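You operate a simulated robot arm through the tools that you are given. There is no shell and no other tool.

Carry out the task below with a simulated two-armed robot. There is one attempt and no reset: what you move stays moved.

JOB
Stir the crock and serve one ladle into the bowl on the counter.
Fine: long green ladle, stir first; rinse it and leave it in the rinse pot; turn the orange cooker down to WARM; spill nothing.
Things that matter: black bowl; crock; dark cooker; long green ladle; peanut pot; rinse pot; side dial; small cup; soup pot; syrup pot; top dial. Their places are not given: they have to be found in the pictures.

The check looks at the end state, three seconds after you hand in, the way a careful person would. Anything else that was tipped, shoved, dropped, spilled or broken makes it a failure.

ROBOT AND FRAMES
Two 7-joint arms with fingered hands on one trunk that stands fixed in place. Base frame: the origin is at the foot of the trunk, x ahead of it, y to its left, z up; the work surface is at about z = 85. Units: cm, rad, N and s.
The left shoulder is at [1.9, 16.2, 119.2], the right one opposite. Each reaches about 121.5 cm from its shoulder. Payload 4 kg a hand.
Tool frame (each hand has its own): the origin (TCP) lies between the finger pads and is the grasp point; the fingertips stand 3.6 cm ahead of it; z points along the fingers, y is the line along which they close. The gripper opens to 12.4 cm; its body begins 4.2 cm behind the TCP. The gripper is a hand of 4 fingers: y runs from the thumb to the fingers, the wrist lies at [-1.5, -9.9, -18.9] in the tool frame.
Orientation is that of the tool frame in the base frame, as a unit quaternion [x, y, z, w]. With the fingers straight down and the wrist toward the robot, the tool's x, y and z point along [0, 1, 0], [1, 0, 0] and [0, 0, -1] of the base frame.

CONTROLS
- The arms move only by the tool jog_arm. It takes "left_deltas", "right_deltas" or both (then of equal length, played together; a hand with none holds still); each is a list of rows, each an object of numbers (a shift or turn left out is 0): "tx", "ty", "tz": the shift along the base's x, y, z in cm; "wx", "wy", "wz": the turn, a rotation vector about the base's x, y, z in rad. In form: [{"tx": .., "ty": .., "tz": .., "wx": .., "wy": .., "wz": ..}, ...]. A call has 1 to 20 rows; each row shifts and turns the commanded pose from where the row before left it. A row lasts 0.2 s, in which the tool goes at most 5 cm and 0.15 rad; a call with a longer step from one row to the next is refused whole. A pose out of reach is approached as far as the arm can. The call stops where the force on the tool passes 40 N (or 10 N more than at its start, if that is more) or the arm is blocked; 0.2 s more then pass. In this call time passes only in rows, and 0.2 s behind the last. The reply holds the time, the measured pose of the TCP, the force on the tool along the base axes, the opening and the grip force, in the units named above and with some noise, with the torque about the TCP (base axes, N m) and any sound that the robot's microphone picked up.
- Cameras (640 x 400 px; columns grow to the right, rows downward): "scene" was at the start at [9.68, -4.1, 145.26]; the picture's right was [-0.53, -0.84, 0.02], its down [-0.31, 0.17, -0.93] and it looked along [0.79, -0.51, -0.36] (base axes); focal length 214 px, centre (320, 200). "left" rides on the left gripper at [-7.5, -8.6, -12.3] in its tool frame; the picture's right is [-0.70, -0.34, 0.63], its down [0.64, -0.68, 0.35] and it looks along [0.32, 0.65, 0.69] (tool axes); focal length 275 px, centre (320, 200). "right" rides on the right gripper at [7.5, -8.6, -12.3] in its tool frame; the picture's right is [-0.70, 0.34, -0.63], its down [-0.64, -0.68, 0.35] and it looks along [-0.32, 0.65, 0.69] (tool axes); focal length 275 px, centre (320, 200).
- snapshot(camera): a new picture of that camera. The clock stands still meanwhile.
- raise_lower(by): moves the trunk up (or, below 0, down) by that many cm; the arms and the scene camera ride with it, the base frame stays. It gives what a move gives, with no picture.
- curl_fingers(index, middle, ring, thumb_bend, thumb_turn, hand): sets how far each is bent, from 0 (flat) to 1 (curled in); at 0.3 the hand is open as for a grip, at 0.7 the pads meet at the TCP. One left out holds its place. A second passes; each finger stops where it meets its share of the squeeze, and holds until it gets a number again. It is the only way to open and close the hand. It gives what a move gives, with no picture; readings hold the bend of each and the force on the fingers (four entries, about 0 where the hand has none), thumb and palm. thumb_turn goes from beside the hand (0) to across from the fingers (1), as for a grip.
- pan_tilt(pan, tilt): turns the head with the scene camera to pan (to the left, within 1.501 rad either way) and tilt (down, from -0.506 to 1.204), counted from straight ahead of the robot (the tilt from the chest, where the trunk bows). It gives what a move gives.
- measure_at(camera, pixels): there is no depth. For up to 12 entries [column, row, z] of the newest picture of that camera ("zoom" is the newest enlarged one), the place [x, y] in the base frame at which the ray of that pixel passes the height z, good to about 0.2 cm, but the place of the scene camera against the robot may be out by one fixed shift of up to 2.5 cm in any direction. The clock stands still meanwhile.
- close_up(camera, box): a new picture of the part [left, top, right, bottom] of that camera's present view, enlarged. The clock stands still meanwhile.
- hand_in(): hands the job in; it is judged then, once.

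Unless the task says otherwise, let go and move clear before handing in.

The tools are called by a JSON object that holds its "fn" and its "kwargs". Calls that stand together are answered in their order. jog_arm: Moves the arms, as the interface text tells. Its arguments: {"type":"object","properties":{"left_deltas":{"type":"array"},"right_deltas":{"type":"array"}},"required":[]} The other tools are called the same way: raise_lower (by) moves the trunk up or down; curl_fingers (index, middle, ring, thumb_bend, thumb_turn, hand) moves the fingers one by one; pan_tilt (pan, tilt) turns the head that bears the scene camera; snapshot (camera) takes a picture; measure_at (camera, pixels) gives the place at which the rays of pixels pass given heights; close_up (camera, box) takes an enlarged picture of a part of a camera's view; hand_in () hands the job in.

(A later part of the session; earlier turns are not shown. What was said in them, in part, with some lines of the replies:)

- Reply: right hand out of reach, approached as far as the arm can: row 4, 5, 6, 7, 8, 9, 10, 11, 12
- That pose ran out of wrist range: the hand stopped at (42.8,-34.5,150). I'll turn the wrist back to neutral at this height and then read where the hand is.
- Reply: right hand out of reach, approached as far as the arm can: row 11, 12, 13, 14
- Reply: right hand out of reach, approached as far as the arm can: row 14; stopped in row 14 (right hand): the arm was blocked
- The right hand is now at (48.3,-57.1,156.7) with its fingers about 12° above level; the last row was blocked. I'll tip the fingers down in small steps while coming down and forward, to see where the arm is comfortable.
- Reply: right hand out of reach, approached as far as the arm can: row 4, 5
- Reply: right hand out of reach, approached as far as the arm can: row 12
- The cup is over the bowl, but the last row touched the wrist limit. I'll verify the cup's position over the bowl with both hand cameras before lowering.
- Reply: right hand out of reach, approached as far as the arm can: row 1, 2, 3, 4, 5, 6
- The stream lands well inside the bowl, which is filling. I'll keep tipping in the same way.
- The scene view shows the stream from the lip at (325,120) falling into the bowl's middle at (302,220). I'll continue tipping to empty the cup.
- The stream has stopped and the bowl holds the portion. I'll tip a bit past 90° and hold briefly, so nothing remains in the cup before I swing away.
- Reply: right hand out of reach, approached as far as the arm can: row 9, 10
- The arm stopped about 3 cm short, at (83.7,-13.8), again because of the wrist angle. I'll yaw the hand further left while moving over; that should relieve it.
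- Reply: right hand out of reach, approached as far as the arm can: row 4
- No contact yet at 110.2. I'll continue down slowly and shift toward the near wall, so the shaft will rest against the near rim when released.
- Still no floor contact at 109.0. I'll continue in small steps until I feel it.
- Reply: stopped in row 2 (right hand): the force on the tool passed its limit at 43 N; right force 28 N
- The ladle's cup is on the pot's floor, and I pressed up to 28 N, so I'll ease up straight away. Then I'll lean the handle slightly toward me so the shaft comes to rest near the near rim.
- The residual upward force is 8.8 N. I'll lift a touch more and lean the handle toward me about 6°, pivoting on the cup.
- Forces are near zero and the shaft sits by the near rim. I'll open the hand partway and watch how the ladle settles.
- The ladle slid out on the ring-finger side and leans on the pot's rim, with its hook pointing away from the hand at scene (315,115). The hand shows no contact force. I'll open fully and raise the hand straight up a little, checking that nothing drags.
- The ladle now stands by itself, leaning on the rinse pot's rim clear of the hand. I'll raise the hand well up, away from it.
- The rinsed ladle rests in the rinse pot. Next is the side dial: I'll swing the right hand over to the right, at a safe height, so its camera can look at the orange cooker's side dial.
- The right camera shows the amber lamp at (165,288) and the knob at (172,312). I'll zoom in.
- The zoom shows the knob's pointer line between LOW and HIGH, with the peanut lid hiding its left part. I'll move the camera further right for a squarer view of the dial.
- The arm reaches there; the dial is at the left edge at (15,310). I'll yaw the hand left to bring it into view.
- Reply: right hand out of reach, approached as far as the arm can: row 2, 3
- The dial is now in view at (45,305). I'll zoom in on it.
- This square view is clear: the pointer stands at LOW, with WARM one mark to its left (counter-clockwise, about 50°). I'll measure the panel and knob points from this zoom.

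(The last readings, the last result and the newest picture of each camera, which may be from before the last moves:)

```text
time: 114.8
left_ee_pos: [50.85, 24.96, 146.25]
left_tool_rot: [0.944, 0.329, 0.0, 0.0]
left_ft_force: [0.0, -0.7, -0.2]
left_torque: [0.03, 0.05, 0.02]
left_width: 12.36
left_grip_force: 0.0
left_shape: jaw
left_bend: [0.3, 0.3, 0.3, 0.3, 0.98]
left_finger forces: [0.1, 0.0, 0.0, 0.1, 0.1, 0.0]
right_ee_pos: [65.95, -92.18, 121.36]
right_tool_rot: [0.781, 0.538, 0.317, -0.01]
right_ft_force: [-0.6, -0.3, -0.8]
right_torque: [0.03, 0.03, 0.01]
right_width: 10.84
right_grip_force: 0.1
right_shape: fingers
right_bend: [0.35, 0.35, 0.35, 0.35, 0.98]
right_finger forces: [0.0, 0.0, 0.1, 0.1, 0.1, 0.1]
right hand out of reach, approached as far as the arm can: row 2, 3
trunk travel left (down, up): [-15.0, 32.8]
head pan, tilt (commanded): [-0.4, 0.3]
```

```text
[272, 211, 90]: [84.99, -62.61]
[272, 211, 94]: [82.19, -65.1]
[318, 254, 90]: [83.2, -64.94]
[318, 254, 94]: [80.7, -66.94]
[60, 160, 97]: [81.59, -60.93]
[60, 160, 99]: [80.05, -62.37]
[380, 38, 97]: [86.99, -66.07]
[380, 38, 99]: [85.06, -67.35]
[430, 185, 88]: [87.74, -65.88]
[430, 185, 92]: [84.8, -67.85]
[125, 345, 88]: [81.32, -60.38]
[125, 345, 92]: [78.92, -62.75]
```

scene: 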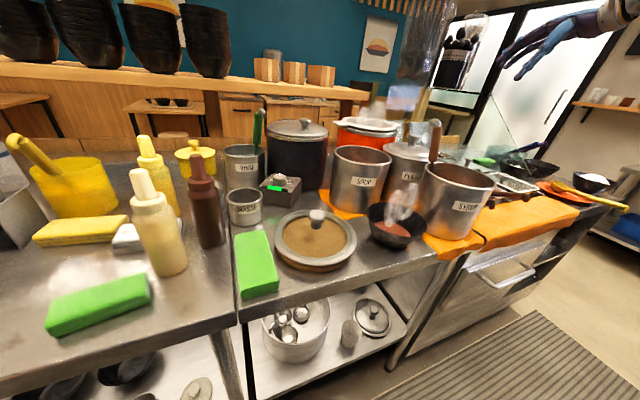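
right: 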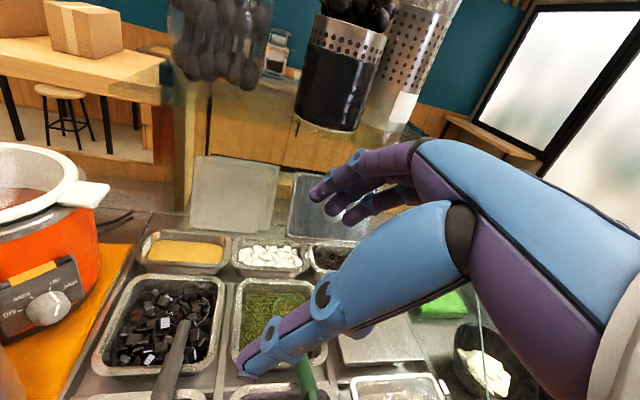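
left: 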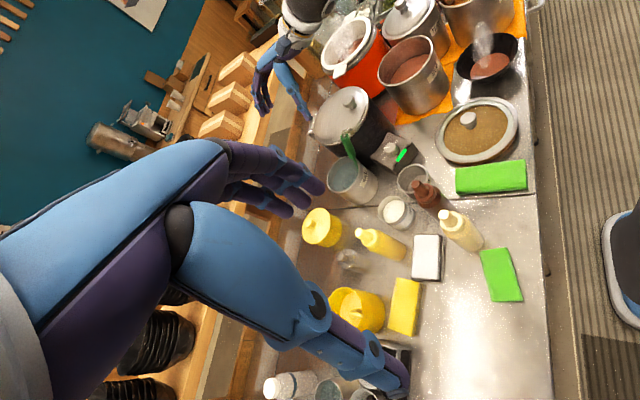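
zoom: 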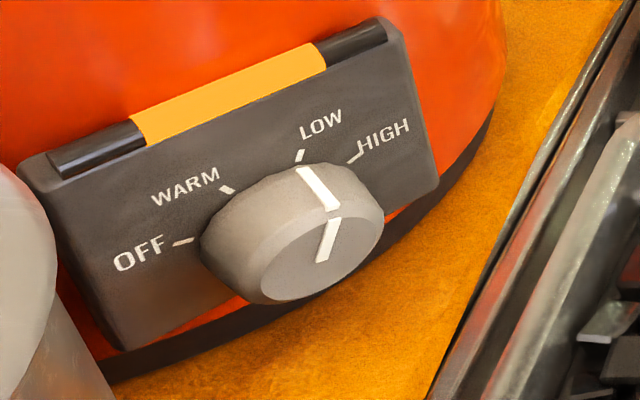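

The panel faces (-0.70,-0.72) and the knob's axis is at about (83.3,-64.1,92.4), 2.6 cm long and about 1.6 cm in radius. I plan to roll its top leftward with the thumb tip. I'll first check the jars and the crock handle for clearance.

{"fn": "measure_at", "kwargs": {"camera": "right", "pixels": [[325, 130, 118], [215, 85, 118], [200, 235, 88], [300, 230, 88], [110, 190, 106], [110, 190, 108], [80, 212, 106], [180, 270, 88], [145, 275, 88], [110, 395, 88], [243, 372, 115]]}}

{"fn": "jog_arm", "kwargs": {"right_deltas": [{"wz": -0.06}, {"wz": -0.06}]}}

{"fn": "curl_fingers", "kwargs": {"hand": "right", "index": 0.05, "middle": 0.05, "ring": 0.05, "thumb_bend": 0.35}}

{"fn": "snapshot", "kwargs": {"camera": "right"}}

```text
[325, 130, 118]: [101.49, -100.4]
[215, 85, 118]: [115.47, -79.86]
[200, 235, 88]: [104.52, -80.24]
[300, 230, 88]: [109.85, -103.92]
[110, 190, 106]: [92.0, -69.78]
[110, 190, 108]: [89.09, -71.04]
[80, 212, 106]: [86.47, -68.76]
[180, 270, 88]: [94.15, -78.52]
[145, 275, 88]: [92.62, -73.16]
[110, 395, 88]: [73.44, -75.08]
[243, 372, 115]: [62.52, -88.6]
```

```text
time: 115.4
left_ee_pos: [50.81, 24.96, 146.31]
left_tool_rot: [0.945, 0.328, 0.0, 0.0]
left_ft_force: [0.8, 0.3, 0.2]
left_torque: [0.0, -0.02, -0.01]
left_width: 12.4
left_grip_force: 0.0
left_shape: jaw
left_bend: [0.3, 0.3, 0.3, 0.3, 0.98]
left_finger forces: [0.0, 0.0, 0.0, 0.1, 0.1, 0.0]
right_ee_pos: [66.03, -92.21, 121.49]
right_tool_rot: [0.812, 0.49, 0.317, 0.009]
right_ft_force: [-0.9, -0.1, -0.9]
right_torque: [0.02, -0.01, -0.01]
right_width: 10.82
right_grip_force: 0.0
right_shape: fingers
right_bend: [0.35, 0.35, 0.35, 0.35, 0.98]
right_finger forces: [0.1, 0.0, 0.0, 0.1, 0.0, 0.1]
trunk travel left (down, up): [-15.0, 32.8]
head pan, tilt (commanded): [-0.4, 0.3]
```

```text
time: 116.4
left_ee_pos: [50.8, 25.04, 146.26]
left_tool_rot: [0.944, 0.329, 0.0, 0.0]
left_ft_force: [0.1, -0.9, 0.2]
left_torque: [-0.01, 0.0, -0.02]
left_width: 12.36
left_grip_force: 0.1
left_shape: jaw
left_bend: [0.3, 0.3, 0.3, 0.3, 0.98]
left_finger forces: [0.0, 0.0, 0.0, 0.0, 0.1, 0.1]
right_ee_pos: [65.94, -92.1, 121.55]
right_tool_rot: [0.812, 0.491, 0.317, 0.01]
right_ft_force: [-0.2, 0.0, -0.6]
right_torque: [-0.03, -0.01, -0.03]
right_width: 16.06
right_grip_force: 0.0
right_shape: fingers
right_bend: [0.05, 0.05, 0.05, 0.35, 0.98]
right_finger forces: [0.0, 0.0, 0.0, 0.1, 0.1, 0.0]
trunk travel left (down, up): [-15.0, 32.8]
head pan, tilt (commanded): [-0.4, 0.3]
```

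```text
taken
```

right: 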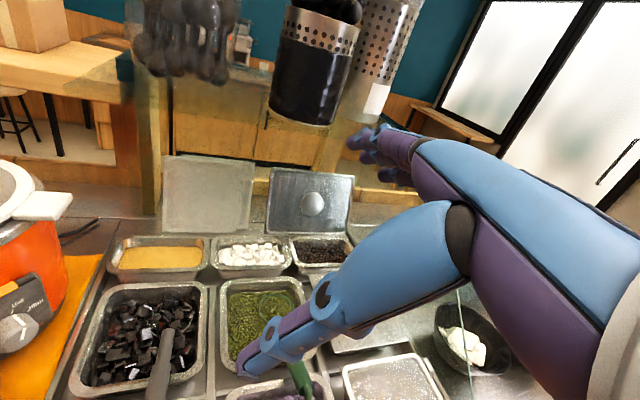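

The black jar stands near (101,-100) on the shelf; the trays are at about z 88. I want to be sure no glass end-panel stands near the dial, so I'll zoom in on that area.

{"fn": "close_up", "kwargs": {"camera": "right", "box": [0, 50, 260, 260]}}

{"fn": "close_up", "kwargs": {"camera": "right", "box": [0, 170, 260, 400]}}

{"fn": "close_up", "kwargs": {"camera": "scene", "box": [330, 60, 560, 230]}}

```text
1.90 times, centred on (130, 155) of right
```

zoom: 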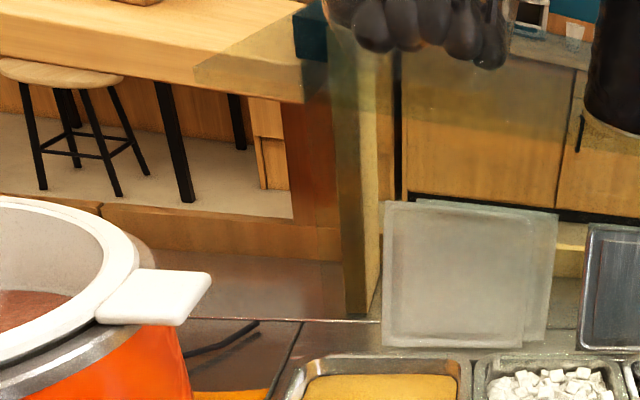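

```text
1.74 times, centred on (130, 285) of right
```

zoom: 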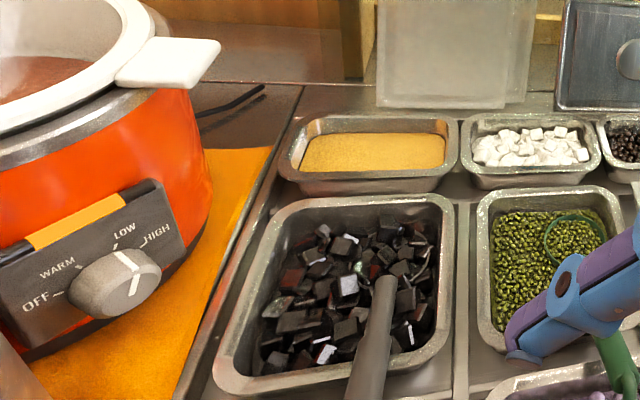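

```text
2.35 times, centred on (445, 145) of scene
```

zoom: 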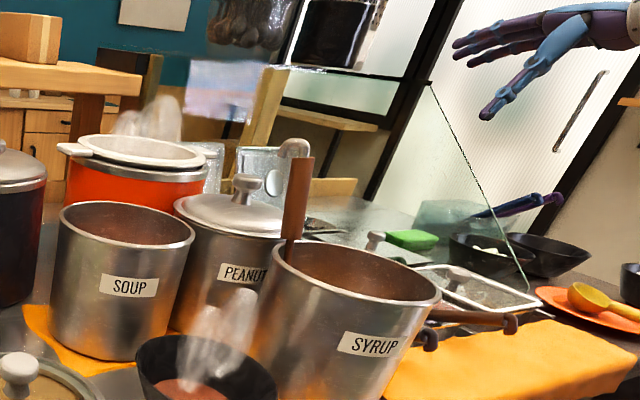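

I can see the shelf's front-left corner at about (64,87) in the right view, and no end panel by the cooker. I'll measure that edge to confirm the free space.

{"fn": "measure_at", "kwargs": {"camera": "right", "pixels": [[64.2, 86.6, 117], [64.2, 86.6, 118], [64.2, 86.6, 119], [119.5, 103.4, 118], [70, 190, 107], [40, 215, 107], [73, 205, 107]]}}

```text
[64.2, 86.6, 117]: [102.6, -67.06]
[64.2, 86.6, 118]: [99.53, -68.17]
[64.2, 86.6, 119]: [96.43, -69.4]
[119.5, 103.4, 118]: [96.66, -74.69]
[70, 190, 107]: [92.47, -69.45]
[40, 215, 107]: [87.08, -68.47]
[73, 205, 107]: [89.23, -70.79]
```

The shelf lies beyond x≈97 at z≈118, clear of where the hand will be. I'll bring the thumb toward a point above the knob, stopping short to check.

{"fn": "jog_arm", "kwargs": {"right_deltas": [{"tx": 2.2, "ty": 2.4, "tz": -1.4}, {"tx": 2.2, "ty": 2.4, "tz": -1.4}, {"tx": 2.2, "ty": 2.4, "tz": -1.4}, {"tx": 2.2, "ty": 2.4, "tz": -1.4}, {"tx": 2.2, "ty": 2.4, "tz": -1.4}, {"tx": 2.2, "ty": 2.4, "tz": -1.4}]}}

{"fn": "snapshot", "kwargs": {"camera": "right"}}

{"fn": "close_up", "kwargs": {"camera": "scene", "box": [330, 60, 560, 230]}}

```text
time: 117.8
left_ee_pos: [50.96, 25.03, 146.26]
left_tool_rot: [0.944, 0.33, -0.001, 0.001]
left_ft_force: [-0.5, 0.4, -1.3]
left_torque: [-0.01, 0.02, 0.0]
left_width: 12.37
left_grip_force: 0.1
left_shape: jaw
left_bend: [0.3, 0.3, 0.3, 0.3, 0.98]
left_finger forces: [0.1, 0.0, 0.1, 0.1, 0.0, 0.0]
right_ee_pos: [79.14, -77.69, 113.12]
right_tool_rot: [0.812, 0.491, 0.317, 0.008]
right_ft_force: [0.0, 0.3, -0.3]
right_torque: [-0.04, 0.03, -0.01]
right_width: 16.03
right_grip_force: 0.2
right_shape: fingers
right_bend: [0.05, 0.05, 0.05, 0.35, 0.98]
right_finger forces: [0.0, 0.0, 0.1, 0.0, 0.1, 0.0]
trunk travel left (down, up): [-15.0, 32.8]
head pan, tilt (commanded): [-0.4, 0.3]
```

```text
taken
```

right: 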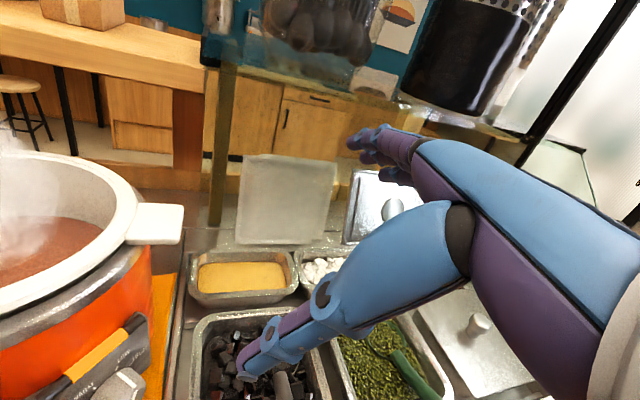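

```text
2.35 times, centred on (445, 145) of scene
```

zoom: 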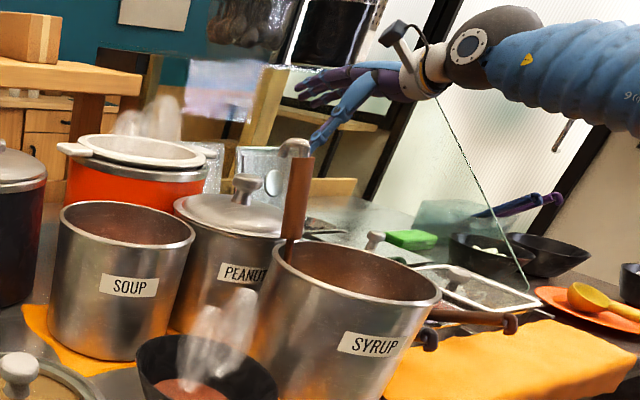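

The thumb tip is at (243,372) and the dial is just left of it at (125,385). I'll continue toward it in two steps.

{"fn": "jog_arm", "kwargs": {"right_deltas": [{"tx": 1.8, "ty": 1.9, "tz": -1.8}, {"tx": 1.8, "ty": 1.9, "tz": -1.8}, {"tx": 1.8, "ty": 1.9, "tz": -1.8}]}}

{"fn": "snapshot", "kwargs": {"camera": "right"}}

{"fn": "close_up", "kwargs": {"camera": "right", "box": [120, 240, 340, 400]}}

```text
time: 118.6
left_ee_pos: [50.97, 25.09, 146.18]
left_tool_rot: [0.944, 0.329, 0.0, 0.0]
left_ft_force: [1.4, 0.5, 0.5]
left_torque: [-0.01, 0.01, -0.02]
left_width: 12.38
left_grip_force: 0.2
left_shape: jaw
left_bend: [0.3, 0.3, 0.3, 0.3, 0.98]
left_finger forces: [0.1, 0.0, 0.0, 0.0, 0.0, 0.0]
right_ee_pos: [84.68, -71.99, 107.75]
right_tool_rot: [0.813, 0.49, 0.316, 0.01]
right_ft_force: [-0.1, 0.1, 0.2]
right_torque: [-0.03, -0.02, -0.01]
right_width: 16.02
right_grip_force: 0.1
right_shape: fingers
right_bend: [0.05, 0.05, 0.05, 0.35, 0.98]
right_finger forces: [0.0, 0.0, 0.0, 0.0, 0.0, 0.0]
trunk travel left (down, up): [-15.0, 32.8]
head pan, tilt (commanded): [-0.4, 0.3]
```

```text
taken
```

right: 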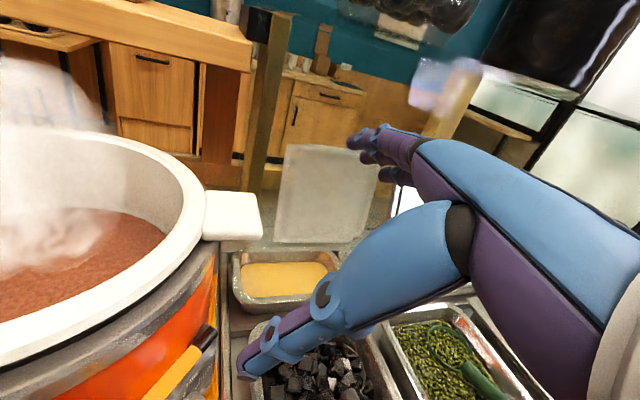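

```text
2.50 times, centred on (230, 320) of right
```

zoom: 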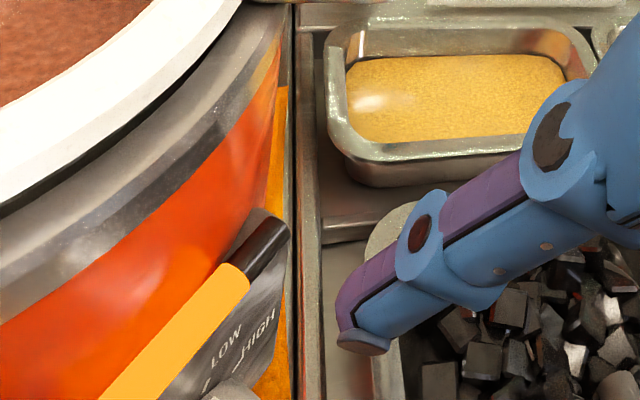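

The tip is about 9 cm above the knob, and the crock's handle at (233,215) stays clear of the fingers. I'll come down to just above the knob.

{"fn": "jog_arm", "kwargs": {"right_deltas": [{"tx": 0.8, "ty": 0.7, "tz": -1.7}, {"tx": 0.8, "ty": 0.7, "tz": -1.7}, {"tx": 0.8, "ty": 0.7, "tz": -1.6}]}}

{"fn": "close_up", "kwargs": {"camera": "right", "box": [120, 240, 340, 400]}}

{"fn": "snapshot", "kwargs": {"camera": "right"}}

{"fn": "close_up", "kwargs": {"camera": "scene", "box": [330, 80, 500, 200]}}

```text
time: 119.4
left_ee_pos: [51.07, 25.03, 146.37]
left_tool_rot: [0.944, 0.329, 0.001, 0.001]
left_ft_force: [0.5, 0.4, -0.4]
left_torque: [-0.02, -0.01, -0.03]
left_width: 12.38
left_grip_force: 0.2
left_shape: jaw
left_bend: [0.3, 0.3, 0.3, 0.3, 0.98]
left_finger forces: [0.1, 0.0, 0.1, 0.1, 0.0, 0.0]
right_ee_pos: [87.0, -70.07, 102.74]
right_tool_rot: [0.812, 0.491, 0.316, 0.01]
right_ft_force: [0.4, -0.3, 0.1]
right_torque: [-0.01, -0.03, -0.01]
right_width: 16.03
right_grip_force: 0.0
right_shape: fingers
right_bend: [0.05, 0.05, 0.05, 0.35, 0.98]
right_finger forces: [0.0, 0.0, 0.0, 0.0, 0.0, 0.0]
trunk travel left (down, up): [-15.0, 32.8]
head pan, tilt (commanded): [-0.4, 0.3]
```

```text
2.50 times, centred on (230, 320) of right
```

zoom: 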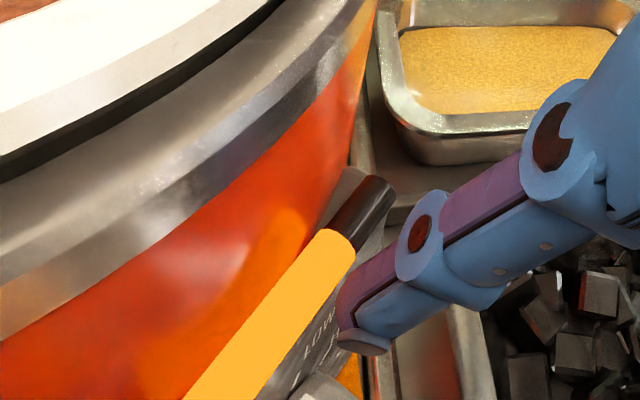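

```text
taken
```

right: 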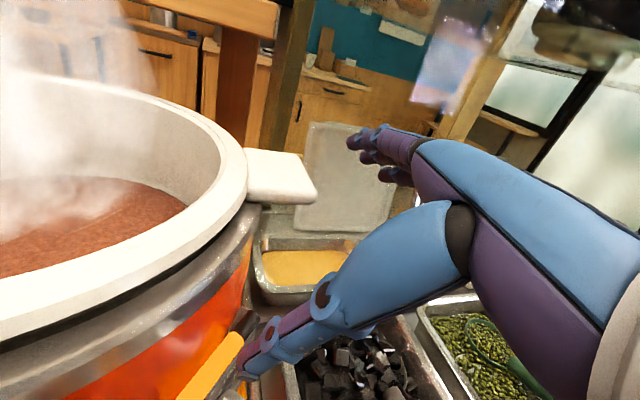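

```text
3.33 times, centred on (415, 140) of scene
```

zoom: 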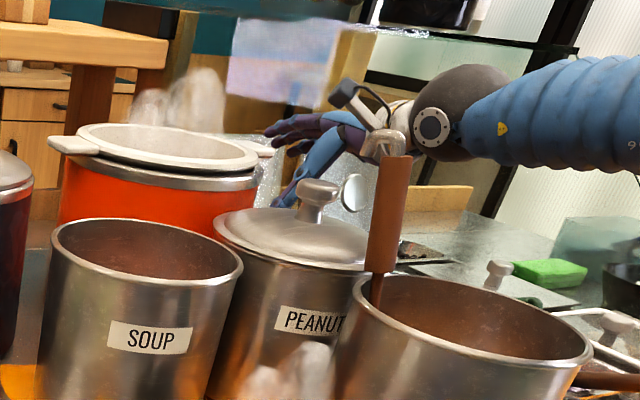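

The thumb tip is in front of the panel above the knob, about 1.5 cm out and 0.9 cm right of its axis. I'll descend gently and read the force for contact.

{"fn": "jog_arm", "kwargs": {"right_deltas": [{"tz": -1.0}, {"tz": -1.0}, {"tz": -0.8}]}}

{"fn": "close_up", "kwargs": {"camera": "right", "box": [150, 280, 310, 400]}}

```text
time: 120.2
left_ee_pos: [50.84, 24.98, 146.1]
left_tool_rot: [0.944, 0.329, -0.001, 0.0]
left_ft_force: [0.8, -0.8, 0.2]
left_torque: [-0.03, -0.02, 0.03]
left_width: 12.37
left_grip_force: 0.0
left_shape: jaw
left_bend: [0.3, 0.3, 0.3, 0.3, 0.98]
left_finger forces: [0.0, 0.1, 0.1, 0.0, 0.1, 0.0]
right_ee_pos: [86.96, -70.0, 99.82]
right_tool_rot: [0.812, 0.491, 0.316, 0.009]
right_ft_force: [0.5, 1.1, -0.5]
right_torque: [0.03, 0.02, -0.01]
right_width: 16.05
right_grip_force: 0.1
right_shape: fingers
right_bend: [0.05, 0.05, 0.05, 0.35, 0.98]
right_finger forces: [0.0, 0.0, 0.1, 0.0, 0.1, 0.0]
trunk travel left (down, up): [-15.0, 32.8]
head pan, tilt (commanded): [-0.4, 0.3]
```

```text
3.33 times, centred on (230, 340) of right
```

zoom: 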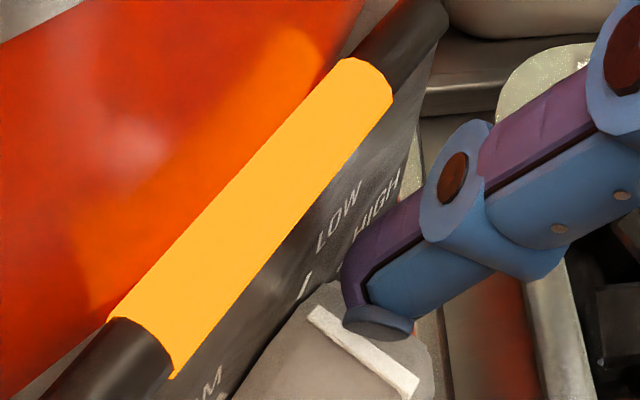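

The thumb tip hovers just right of the white pointer bar on the knob. I'll lower a little more to touch the knob beside the bar.

{"fn": "jog_arm", "kwargs": {"right_deltas": [{"tx": 0.1, "ty": -0.1, "tz": -0.4}, {"tz": -0.4}]}}

{"fn": "close_up", "kwargs": {"camera": "right", "box": [150, 280, 310, 400]}}

```text
time: 120.8
left_ee_pos: [50.76, 24.93, 146.32]
left_tool_rot: [0.945, 0.328, 0.0, 0.0]
left_ft_force: [-0.5, 0.9, -0.9]
left_torque: [0.02, 0.02, 0.03]
left_width: 12.37
left_grip_force: 0.0
left_shape: jaw
left_bend: [0.3, 0.3, 0.3, 0.3, 0.98]
left_finger forces: [0.1, 0.0, 0.1, 0.1, 0.0, 0.0]
right_ee_pos: [86.81, -70.01, 99.1]
right_tool_rot: [0.812, 0.491, 0.316, 0.01]
right_ft_force: [0.9, -0.8, 2.0]
right_torque: [0.06, 0.03, 0.03]
right_width: 16.0
right_grip_force: 0.5
right_shape: fingers
right_bend: [0.05, 0.05, 0.05, 0.35, 0.98]
right_finger forces: [0.0, 0.0, 0.0, 0.0, 1.5, 0.0]
trunk travel left (down, up): [-15.0, 32.8]
head pan, tilt (commanded): [-0.4, 0.3]
```

```text
3.33 times, centred on (230, 340) of right
```

zoom: 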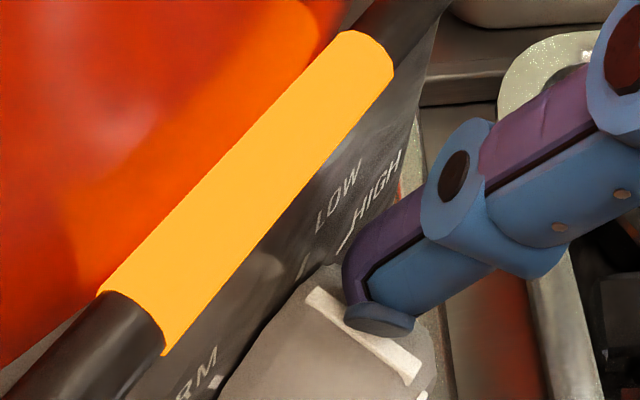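

Light contact: 1.5 N on the thumb, beside the pointer bar. I'll press a touch more and push left along the panel in small steps, then check the pointer.

{"fn": "jog_arm", "kwargs": {"right_deltas": [{"tz": -0.3}, {"tx": -0.29, "ty": 0.28}, {"tx": -0.29, "ty": 0.28}]}}

{"fn": "close_up", "kwargs": {"camera": "right", "box": [150, 280, 310, 400]}}

```text
time: 121.6
left_ee_pos: [50.83, 24.99, 146.17]
left_tool_rot: [0.945, 0.328, 0.0, 0.0]
left_ft_force: [-0.4, 0.2, 0.8]
left_torque: [-0.02, -0.05, -0.01]
left_width: 12.38
left_grip_force: 0.1
left_shape: jaw
left_bend: [0.3, 0.3, 0.3, 0.3, 0.98]
left_finger forces: [0.0, 0.0, 0.0, 0.0, 0.0, 0.0]
right_ee_pos: [86.35, -69.5, 98.9]
right_tool_rot: [0.812, 0.49, 0.317, 0.01]
right_ft_force: [4.7, -7.3, 7.4]
right_torque: [-0.12, -0.01, 0.04]
right_width: 15.07
right_grip_force: 4.8
right_shape: fingers
right_bend: [0.05, 0.05, 0.05, 0.37, 1.0]
right_finger forces: [0.1, 0.0, 0.0, 0.1, 9.8, 0.0]
trunk travel left (down, up): [-15.0, 32.8]
head pan, tilt (commanded): [-0.4, 0.3]
```

```text
3.33 times, centred on (230, 340) of right
```

zoom: 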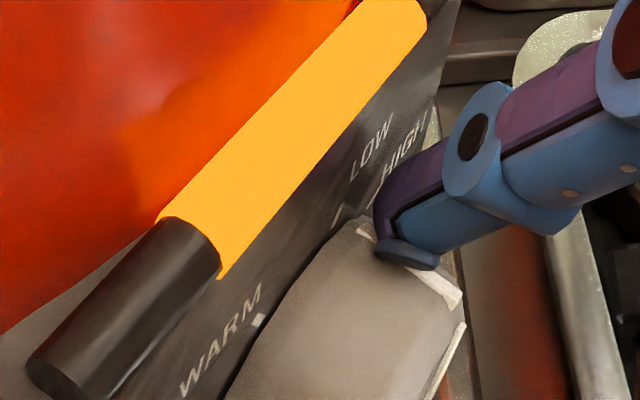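

The thumb pushed with about 8 N, but the pointer looks to have shifted slightly toward HIGH, because I was pressing on the right side of the axis. I'll lift off and look before trying again.

{"fn": "jog_arm", "kwargs": {"right_deltas": [{"tz": 0.8}, {"tz": 1.0}, {"tz": 1.2}]}}

{"fn": "close_up", "kwargs": {"camera": "right", "box": [120, 280, 300, 400]}}

```text
time: 122.4
left_ee_pos: [50.93, 24.99, 146.26]
left_tool_rot: [0.944, 0.33, -0.001, 0.0]
left_ft_force: [0.4, 0.4, -0.9]
left_torque: [0.02, 0.0, -0.01]
left_width: 12.37
left_grip_force: 0.1
left_shape: jaw
left_bend: [0.3, 0.3, 0.3, 0.3, 0.98]
left_finger forces: [0.0, 0.0, 0.0, 0.0, 0.0, 0.0]
right_ee_pos: [86.36, -69.52, 101.86]
right_tool_rot: [0.811, 0.491, 0.317, 0.009]
right_ft_force: [0.0, -0.6, -0.1]
right_torque: [-0.01, -0.04, -0.02]
right_width: 16.0
right_grip_force: 0.0
right_shape: fingers
right_bend: [0.05, 0.05, 0.05, 0.35, 0.98]
right_finger forces: [0.1, 0.0, 0.1, 0.1, 0.0, 0.0]
trunk travel left (down, up): [-15.0, 32.8]
head pan, tilt (commanded): [-0.4, 0.3]
```

```text
3.33 times, centred on (210, 340) of right
```

zoom: 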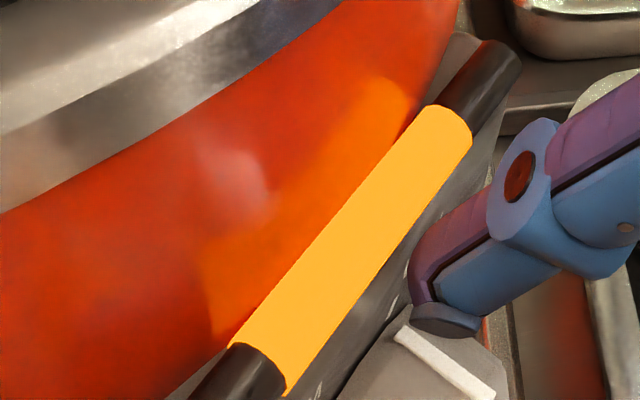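

Contact force pointed up and right (about 45°), meaning the thumb was on the knob's upper-right flank, so it only pushed into it. I'll shift about 2 cm left to be over the top of the knob.

{"fn": "jog_arm", "kwargs": {"right_deltas": [{"tx": -0.5, "ty": 0.48}, {"tx": -0.5, "ty": 0.48}, {"tx": -0.43, "ty": 0.42}]}}

{"fn": "snapshot", "kwargs": {"camera": "right"}}

{"fn": "close_up", "kwargs": {"camera": "right", "box": [140, 280, 320, 400]}}

{"fn": "close_up", "kwargs": {"camera": "scene", "box": [330, 60, 500, 180]}}

```text
time: 123.2
left_ee_pos: [50.79, 25.13, 146.28]
left_tool_rot: [0.944, 0.329, 0.0, 0.0]
left_ft_force: [-0.1, -1.0, 0.1]
left_torque: [-0.04, 0.01, 0.03]
left_width: 12.36
left_grip_force: 0.1
left_shape: jaw
left_bend: [0.3, 0.3, 0.3, 0.3, 0.98]
left_finger forces: [0.1, 0.0, 0.1, 0.0, 0.1, 0.0]
right_ee_pos: [85.02, -68.2, 101.94]
right_tool_rot: [0.811, 0.491, 0.317, 0.009]
right_ft_force: [0.1, 0.1, -0.3]
right_torque: [0.01, 0.0, 0.0]
right_width: 16.03
right_grip_force: 0.1
right_shape: fingers
right_bend: [0.05, 0.05, 0.05, 0.35, 0.98]
right_finger forces: [0.1, 0.0, 0.0, 0.0, 0.0, 0.1]
trunk travel left (down, up): [-15.0, 32.8]
head pan, tilt (commanded): [-0.4, 0.3]
```

```text
taken
```

right: 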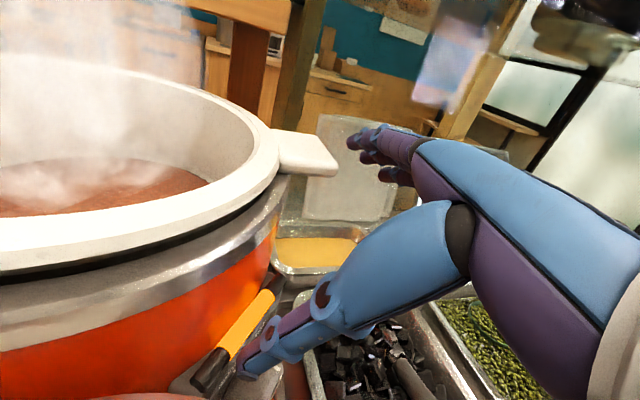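

```text
3.33 times, centred on (230, 340) of right
```

zoom: 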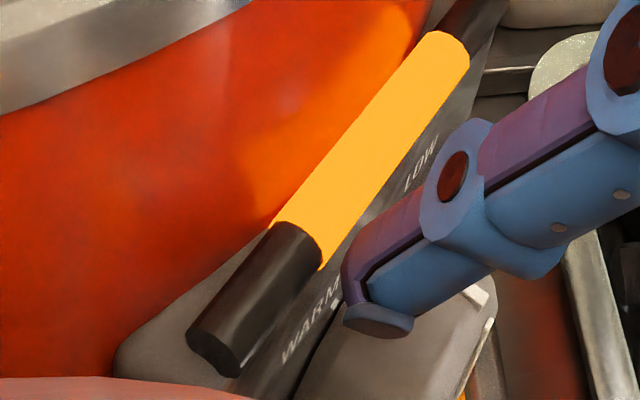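

```text
3.33 times, centred on (415, 120) of scene
```

zoom: 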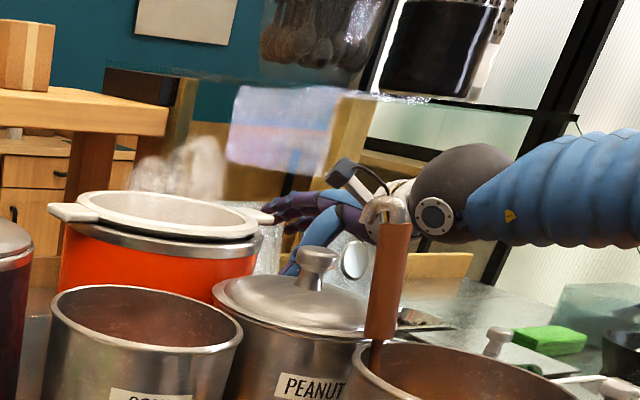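

Estimating from the image, the tip would land about 1.5 cm left of the axis. I'll shift 1.1 cm right and lower to touch the top of the knob.

{"fn": "jog_arm", "kwargs": {"right_deltas": [{"tx": 0.4, "ty": -0.39, "tz": -0.5}, {"tx": 0.4, "ty": -0.38, "tz": -0.7}, {"tz": -0.6}]}}

{"fn": "close_up", "kwargs": {"camera": "right", "box": [140, 280, 320, 400]}}

```text
time: 124.0
left_ee_pos: [50.98, 25.0, 146.2]
left_tool_rot: [0.945, 0.328, 0.0, 0.0]
left_ft_force: [-1.0, 0.0, -0.8]
left_torque: [-0.01, -0.01, -0.05]
left_width: 12.37
left_grip_force: 0.0
left_shape: jaw
left_bend: [0.3, 0.3, 0.3, 0.3, 0.98]
left_finger forces: [0.1, 0.0, 0.0, 0.0, 0.0, 0.1]
right_ee_pos: [85.84, -68.96, 100.06]
right_tool_rot: [0.811, 0.491, 0.316, 0.01]
right_ft_force: [0.3, -0.2, -0.5]
right_torque: [-0.03, 0.0, -0.02]
right_width: 16.01
right_grip_force: 0.1
right_shape: fingers
right_bend: [0.05, 0.05, 0.05, 0.35, 0.98]
right_finger forces: [0.1, 0.0, 0.1, 0.0, 0.0, 0.0]
trunk travel left (down, up): [-15.0, 32.8]
head pan, tilt (commanded): [-0.4, 0.3]
```

```text
3.33 times, centred on (230, 340) of right
```

zoom: 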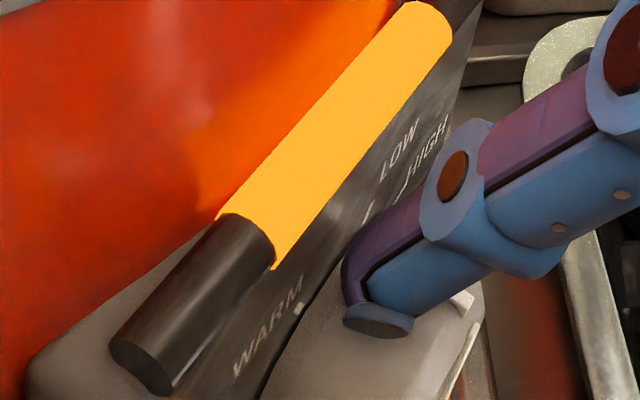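

The tip is now directly above the knob's top. I'll lower to contact with a moderate press.

{"fn": "jog_arm", "kwargs": {"right_deltas": [{"tz": -0.3}, {"tz": -0.3}]}}

```text
time: 124.6
left_ee_pos: [50.89, 25.03, 146.27]
left_tool_rot: [0.944, 0.329, 0.0, 0.0]
left_ft_force: [-0.1, -0.1, 0.2]
left_torque: [0.0, -0.01, 0.0]
left_width: 12.41
left_grip_force: 0.0
left_shape: jaw
left_bend: [0.3, 0.3, 0.3, 0.3, 0.98]
left_finger forces: [0.0, 0.0, 0.1, 0.0, 0.0, 0.0]
right_ee_pos: [85.76, -68.84, 99.44]
right_tool_rot: [0.812, 0.491, 0.317, 0.009]
right_ft_force: [0.0, 0.3, -0.2]
right_torque: [-0.01, 0.01, -0.01]
right_width: 16.03
right_grip_force: 0.0
right_shape: fingers
right_bend: [0.05, 0.05, 0.05, 0.35, 0.98]
right_finger forces: [0.0, 0.0, 0.0, 0.0, 0.0, 0.1]
trunk travel left (down, up): [-15.0, 32.8]
head pan, tilt (commanded): [-0.4, 0.3]
```

{"fn": "jog_arm", "kwargs": {"right_deltas": [{"tz": -0.3}, {"tz": -0.3}]}}

{"fn": "close_up", "kwargs": {"camera": "right", "box": [140, 280, 320, 400]}}

```text
time: 125.2
left_ee_pos: [50.78, 25.07, 146.36]
left_tool_rot: [0.944, 0.329, 0.0, 0.001]
left_ft_force: [0.3, -0.2, 0.6]
left_torque: [0.01, 0.02, -0.01]
left_width: 12.39
left_grip_force: 0.0
left_shape: jaw
left_bend: [0.3, 0.3, 0.3, 0.3, 0.98]
left_finger forces: [0.0, 0.0, 0.1, 0.0, 0.0, 0.0]
right_ee_pos: [85.75, -68.74, 99.03]
right_tool_rot: [0.811, 0.491, 0.317, 0.01]
right_ft_force: [-2.8, 0.8, 6.5]
right_torque: [0.31, 0.4, 0.11]
right_width: 16.32
right_grip_force: 4.1
right_shape: fingers
right_bend: [0.05, 0.05, 0.05, 0.35, 0.97]
right_finger forces: [0.0, 0.0, 0.0, 0.1, 7.5, 0.1]
trunk travel left (down, up): [-15.0, 32.8]
head pan, tilt (commanded): [-0.4, 0.3]
```

```text
3.33 times, centred on (230, 340) of right
```

zoom: 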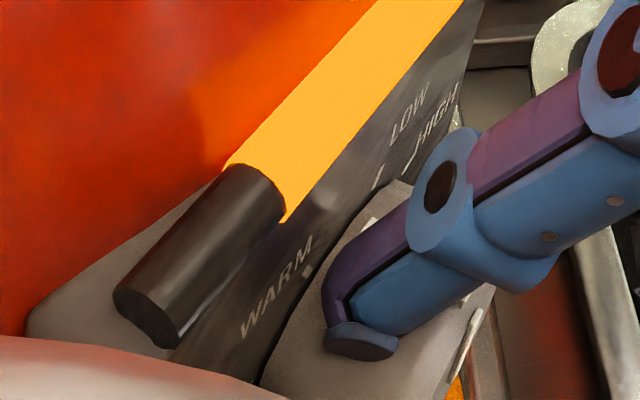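

Contact is good now: 6.5 N up with a slight leftward lean, on the top-left of the knob. I'll drag the thumb left and slightly down to roll the knob toward WARM.

{"fn": "jog_arm", "kwargs": {"right_deltas": [{"tx": -0.25, "ty": 0.24, "tz": -0.15}, {"tx": -0.25, "ty": 0.24, "tz": -0.15}, {"tx": -0.25, "ty": 0.24, "tz": -0.2}]}}

{"fn": "close_up", "kwargs": {"camera": "right", "box": [140, 280, 320, 400]}}

```text
time: 126.0
left_ee_pos: [50.71, 25.08, 146.38]
left_tool_rot: [0.944, 0.329, 0.0, 0.0]
left_ft_force: [0.7, 0.6, -0.2]
left_torque: [-0.02, -0.01, -0.02]
left_width: 12.37
left_grip_force: 0.1
left_shape: jaw
left_bend: [0.3, 0.3, 0.3, 0.3, 0.98]
left_finger forces: [0.1, 0.0, 0.1, 0.1, 0.1, 0.0]
right_ee_pos: [85.05, -68.1, 98.19]
right_tool_rot: [0.812, 0.491, 0.317, 0.01]
right_ft_force: [-3.3, 1.1, 2.5]
right_torque: [0.24, 0.27, 0.1]
right_width: 16.51
right_grip_force: 3.4
right_shape: fingers
right_bend: [0.05, 0.05, 0.05, 0.34, 0.97]
right_finger forces: [0.1, 0.0, 0.0, 0.0, 4.9, 0.0]
trunk travel left (down, up): [-15.0, 32.8]
head pan, tilt (commanded): [-0.4, 0.3]
```

```text
3.33 times, centred on (230, 340) of right
```

zoom: 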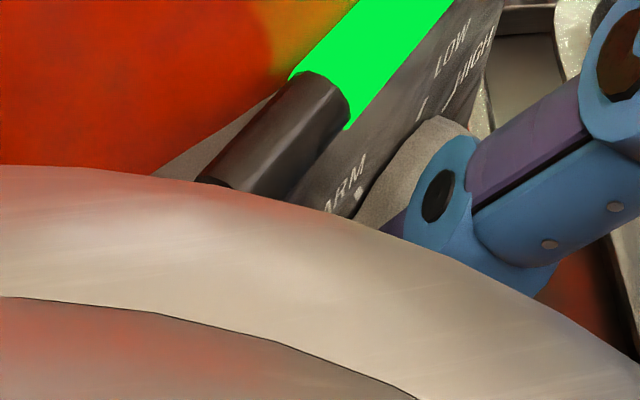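

The lamp has turned green, so the dial is now in the WARM position. I'll back the thumb off along the contact normal (left and up slightly), then straight outward, so I don't drag the knob back.

{"fn": "jog_arm", "kwargs": {"right_deltas": [{"tx": -0.17, "ty": 0.16, "tz": 0.2}, {"tx": -0.17, "ty": 0.16, "tz": 0.25}, {"tx": -0.6, "ty": -0.6, "tz": 0.1}, {"tx": -0.8, "ty": -0.8, "tz": 0.2}, {"tx": -0.9, "ty": -1.0, "tz": 0.4}]}}

{"fn": "close_up", "kwargs": {"camera": "right", "box": [140, 280, 320, 400]}}

{"fn": "snapshot", "kwargs": {"camera": "right"}}

```text
time: 127.2
left_ee_pos: [50.87, 25.09, 146.22]
left_tool_rot: [0.944, 0.329, 0.0, 0.0]
left_ft_force: [0.3, 0.4, -0.5]
left_torque: [0.03, 0.04, 0.02]
left_width: 12.37
left_grip_force: 0.1
left_shape: jaw
left_bend: [0.3, 0.3, 0.3, 0.3, 0.98]
left_finger forces: [0.0, 0.0, 0.0, 0.1, 0.0, 0.0]
right_ee_pos: [82.47, -70.31, 99.4]
right_tool_rot: [0.811, 0.492, 0.316, 0.009]
right_ft_force: [-0.7, -0.1, 0.8]
right_torque: [-0.01, 0.0, -0.02]
right_width: 16.06
right_grip_force: 0.0
right_shape: fingers
right_bend: [0.05, 0.05, 0.05, 0.35, 0.98]
right_finger forces: [0.0, 0.0, 0.0, 0.0, 0.0, 0.0]
trunk travel left (down, up): [-15.0, 32.8]
head pan, tilt (commanded): [-0.4, 0.3]
```

```text
3.33 times, centred on (230, 340) of right
```

zoom: 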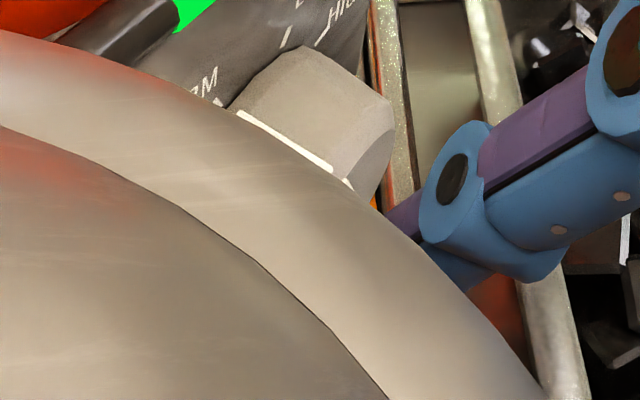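

```text
taken
```

right: 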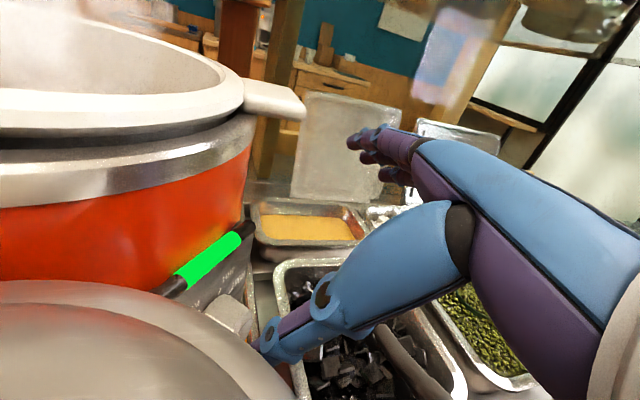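

The pointer bar at (240,115) now lines up with the WARM tick at (218,102), and the thumb is clear. I'll withdraw up and outward, and then view the dial squarely.

{"fn": "jog_arm", "kwargs": {"right_deltas": [{"tx": -0.5, "ty": -0.8, "tz": 1.5}, {"tx": -0.8, "ty": -1.5, "tz": 2.0}, {"tx": -1.5, "ty": -2.5, "tz": 2.2}, {"tx": -2.0, "ty": -2.8, "tz": 2.4}, {"tx": -2.2, "ty": -2.8, "tz": 2.6}, {"tx": -2.4, "ty": -2.8, "tz": 2.6}, {"tx": -2.4, "ty": -2.8, "tz": 2.6}, {"tx": -2.4, "ty": -2.8, "tz": 2.6}, {"tx": -2.2, "ty": -2.8, "tz": 2.0}]}}

{"fn": "jog_arm", "kwargs": {"right_deltas": [{"wz": 0.06}, {"wz": 0.06}]}}

{"fn": "snapshot", "kwargs": {"camera": "right"}}

{"fn": "close_up", "kwargs": {"camera": "right", "box": [0, 230, 130, 350]}}

```text
time: 129.2
left_ee_pos: [50.79, 25.03, 146.22]
left_tool_rot: [0.944, 0.329, 0.0, 0.0]
left_ft_force: [-0.3, 0.3, -0.1]
left_torque: [0.02, -0.02, 0.02]
left_width: 12.36
left_grip_force: 0.0
left_shape: jaw
left_bend: [0.3, 0.3, 0.3, 0.3, 0.98]
left_finger forces: [0.1, 0.0, 0.1, 0.1, 0.1, 0.0]
right_ee_pos: [65.91, -91.85, 120.06]
right_tool_rot: [0.812, 0.49, 0.316, 0.009]
right_ft_force: [0.1, -0.4, -0.9]
right_torque: [0.02, -0.03, -0.01]
right_width: 16.07
right_grip_force: 0.0
right_shape: fingers
right_bend: [0.05, 0.05, 0.05, 0.35, 0.98]
right_finger forces: [0.1, 0.0, 0.0, 0.0, 0.1, 0.0]
trunk travel left (down, up): [-15.0, 32.8]
head pan, tilt (commanded): [-0.4, 0.3]
```

```text
time: 129.8
left_ee_pos: [50.97, 24.86, 146.1]
left_tool_rot: [0.945, 0.328, 0.0, 0.0]
left_ft_force: [-0.7, 0.2, -0.1]
left_torque: [0.01, 0.02, 0.0]
left_width: 12.37
left_grip_force: 0.1
left_shape: jaw
left_bend: [0.3, 0.3, 0.3, 0.3, 0.98]
left_finger forces: [0.1, 0.0, 0.0, 0.0, 0.0, 0.1]
right_ee_pos: [66.15, -91.91, 119.76]
right_tool_rot: [0.781, 0.538, 0.316, -0.011]
right_ft_force: [0.5, -0.4, 0.3]
right_torque: [0.0, -0.03, 0.03]
right_width: 16.05
right_grip_force: 0.1
right_shape: fingers
right_bend: [0.05, 0.05, 0.05, 0.35, 0.98]
right_finger forces: [0.1, 0.1, 0.0, 0.0, 0.0, 0.0]
trunk travel left (down, up): [-15.0, 32.8]
head pan, tilt (commanded): [-0.4, 0.3]
```

```text
taken
```

right: 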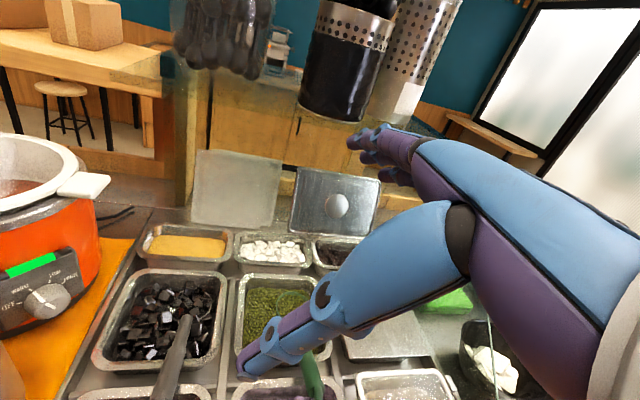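

```text
3.33 times, centred on (65, 290) of right
```

zoom: 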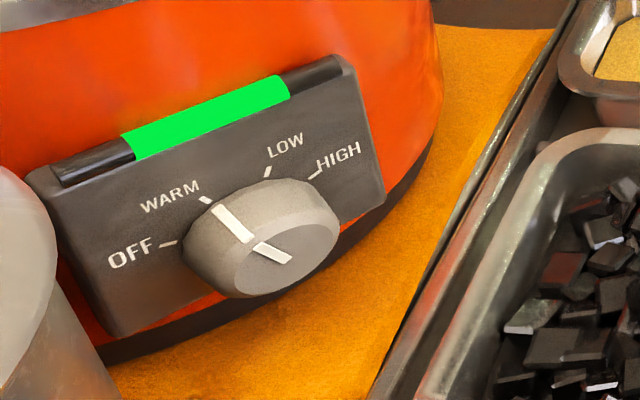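

The dial reads WARM with a green lamp. Now I'll bring the right hand back to a clear parking place, and inspect the whole counter.

{"fn": "jog_arm", "kwargs": {"right_deltas": [{"tz": 2.5, "wz": -0.04}, {"tz": 2.5, "wz": -0.04}, {"tz": 2.5, "tx": -1.0, "ty": 1.0}, {"tz": 2.5, "tx": -1.5, "ty": 2.0}, {"tz": 2.5, "tx": -1.5, "ty": 2.5}, {"tz": 2.0, "tx": -1.5, "ty": 3.0}, {"tz": 2.0, "tx": -1.5, "ty": 3.0}, {"tz": 1.5, "tx": -1.5, "ty": 3.0}, {"tz": 1.0, "tx": -1.5, "ty": 3.0}, {"tx": -1.0, "ty": 3.0}]}}

{"fn": "pan_tilt", "kwargs": {"pan": -0.4, "tilt": 0.4}}

{"fn": "snapshot", "kwargs": {"camera": "scene"}}

{"fn": "snapshot", "kwargs": {"camera": "left"}}

{"fn": "snapshot", "kwargs": {"camera": "right"}}

```text
time: 132.0
left_ee_pos: [50.83, 25.1, 146.28]
left_tool_rot: [0.945, 0.328, 0.001, 0.0]
left_ft_force: [-0.3, -0.5, 0.2]
left_torque: [0.01, -0.01, -0.05]
left_width: 12.36
left_grip_force: 0.1
left_shape: jaw
left_bend: [0.3, 0.3, 0.3, 0.3, 0.98]
left_finger forces: [0.0, 0.0, 0.1, 0.1, 0.0, 0.0]
right_ee_pos: [54.99, -71.31, 138.96]
right_tool_rot: [0.802, 0.507, 0.317, 0.003]
right_ft_force: [-0.1, 0.8, 0.3]
right_torque: [-0.02, -0.02, -0.01]
right_width: 16.09
right_grip_force: 0.0
right_shape: fingers
right_bend: [0.05, 0.05, 0.05, 0.35, 0.98]
right_finger forces: [0.1, 0.0, 0.0, 0.0, 0.0, 0.0]
trunk travel left (down, up): [-15.0, 32.8]
head pan, tilt (commanded): [-0.4, 0.3]
```

```text
time: 132.7
left_ee_pos: [50.92, 25.05, 146.27]
left_tool_rot: [0.944, 0.33, 0.0, 0.001]
left_ft_force: [-0.3, 0.0, 0.2]
left_torque: [-0.02, 0.0, -0.01]
left_width: 12.34
left_grip_force: 0.1
left_shape: jaw
left_bend: [0.3, 0.3, 0.3, 0.3, 0.98]
left_finger forces: [0.0, 0.0, 0.0, 0.0, 0.0, 0.0]
right_ee_pos: [55.08, -71.34, 138.82]
right_tool_rot: [0.802, 0.506, 0.317, 0.003]
right_ft_force: [0.2, -0.3, 0.1]
right_torque: [0.0, 0.02, -0.03]
right_width: 16.06
right_grip_force: 0.1
right_shape: fingers
right_bend: [0.05, 0.05, 0.05, 0.35, 0.98]
right_finger forces: [0.0, 0.1, 0.0, 0.0, 0.0, 0.0]
trunk travel left (down, up): [-15.0, 32.8]
head pan, tilt (commanded): [-0.4, 0.4]
```

```text
taken
```

scene: 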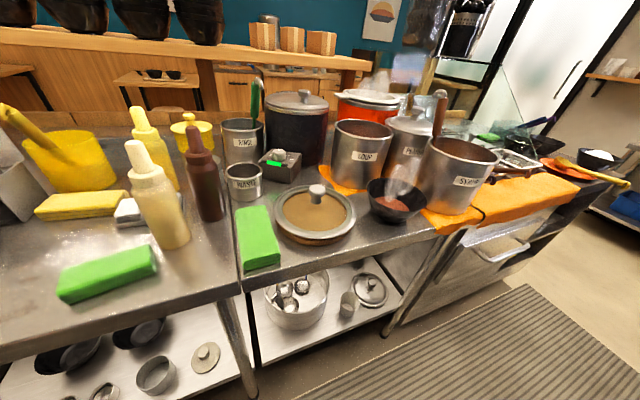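

```text
taken
```

left: 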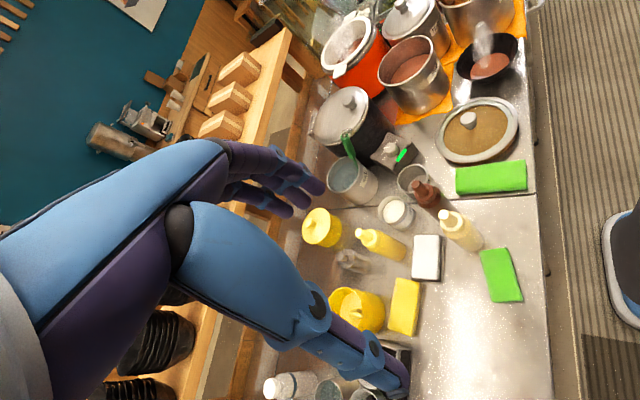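

```text
taken
```

right: 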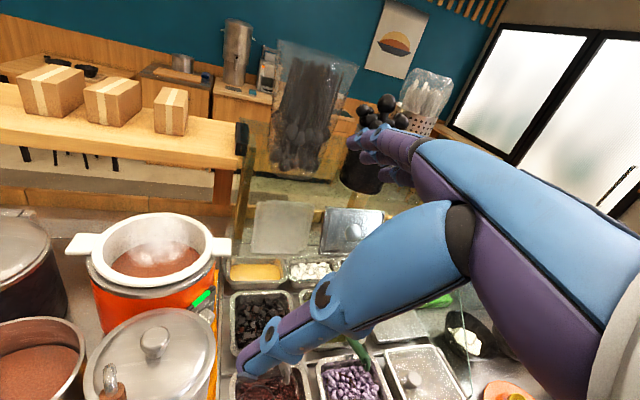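

Everything looks in place. I'll zoom in to check for drips on the counter, on the pots, and around the bowl and rinse pot.

{"fn": "close_up", "kwargs": {"camera": "left", "box": [300, 60, 470, 230]}}

{"fn": "close_up", "kwargs": {"camera": "left", "box": [370, 0, 550, 170]}}

{"fn": "close_up", "kwargs": {"camera": "scene", "box": [210, 60, 460, 260]}}

{"fn": "close_up", "kwargs": {"camera": "right", "box": [0, 180, 260, 400]}}

```text
2.35 times, centred on (385, 145) of left
```

zoom: 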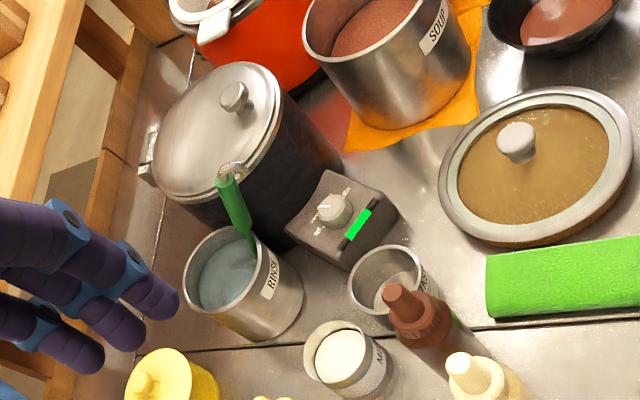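

```text
2.35 times, centred on (460, 85) of left
```

zoom: 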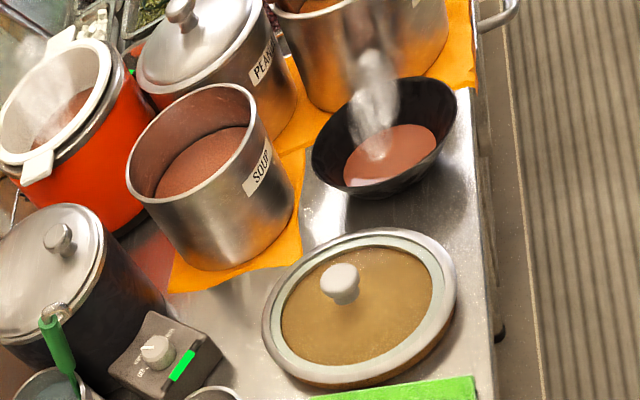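

```text
2.00 times, centred on (335, 160) of scene
```

zoom: 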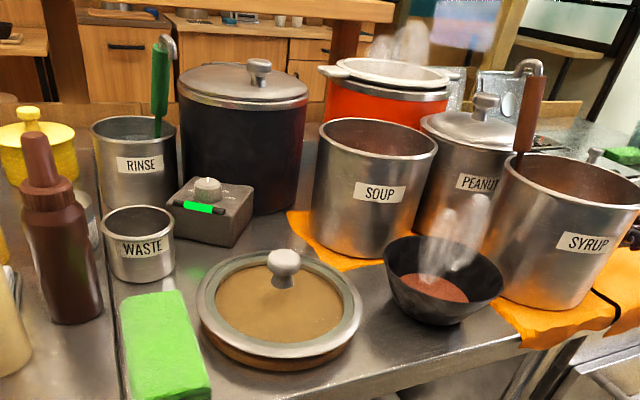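

```text
1.82 times, centred on (130, 290) of right
```

zoom: 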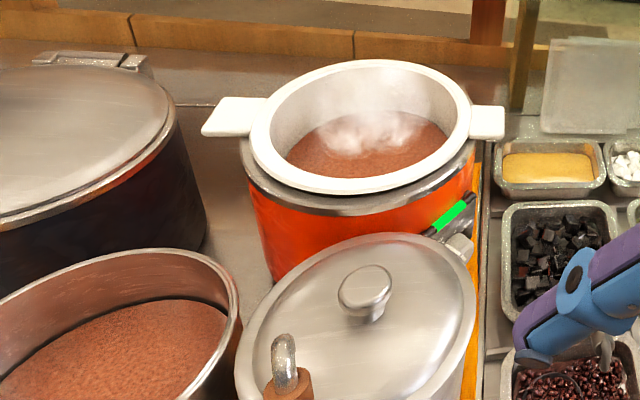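

All checks out in the pictures:
- The soup is stirred and a portion is in the black bowl.
- The long green ladle is rinsed and leaning in the rinse pot.
- The orange cooker reads WARM with a green lamp.
- The counter and other pots are clean and unmoved, and both hands are empty and clear.

I'll hand in.

{"fn": "hand_in", "kwargs": {}}

```text
The job is handed in.
```

I stirred the crock, served one ladle of soup into the black bowl, and handed the job in. I haven't been told whether it passed the check.

- **Stirring:** I stirred with the long green ladle until the pale skin on the soup was fully mixed in. Only then did I fill the ladle.
- **Serving:** All of the stream I saw landed inside the bowl, and the last close-ups showed no drips on the counter or the other pots.
- **Ladle:** I swirled it in the rinse pot until it looked clean and left it there, leaning on the rim. I pressed it a bit hard on the pot's floor (the arm stopped at its 40 N limit), but the pot looked unmoved.
- **Dial:** The orange cooker was on LOW. On my first try the thumb pressed the wrong side of the knob and may have nudged it slightly toward HIGH. The second try turned it to WARM, and its lamp changed from amber to green. The dark cooker's dial was already on WARM, so I left it alone.

Both hands were empty and held clear above the counter when I handed in.
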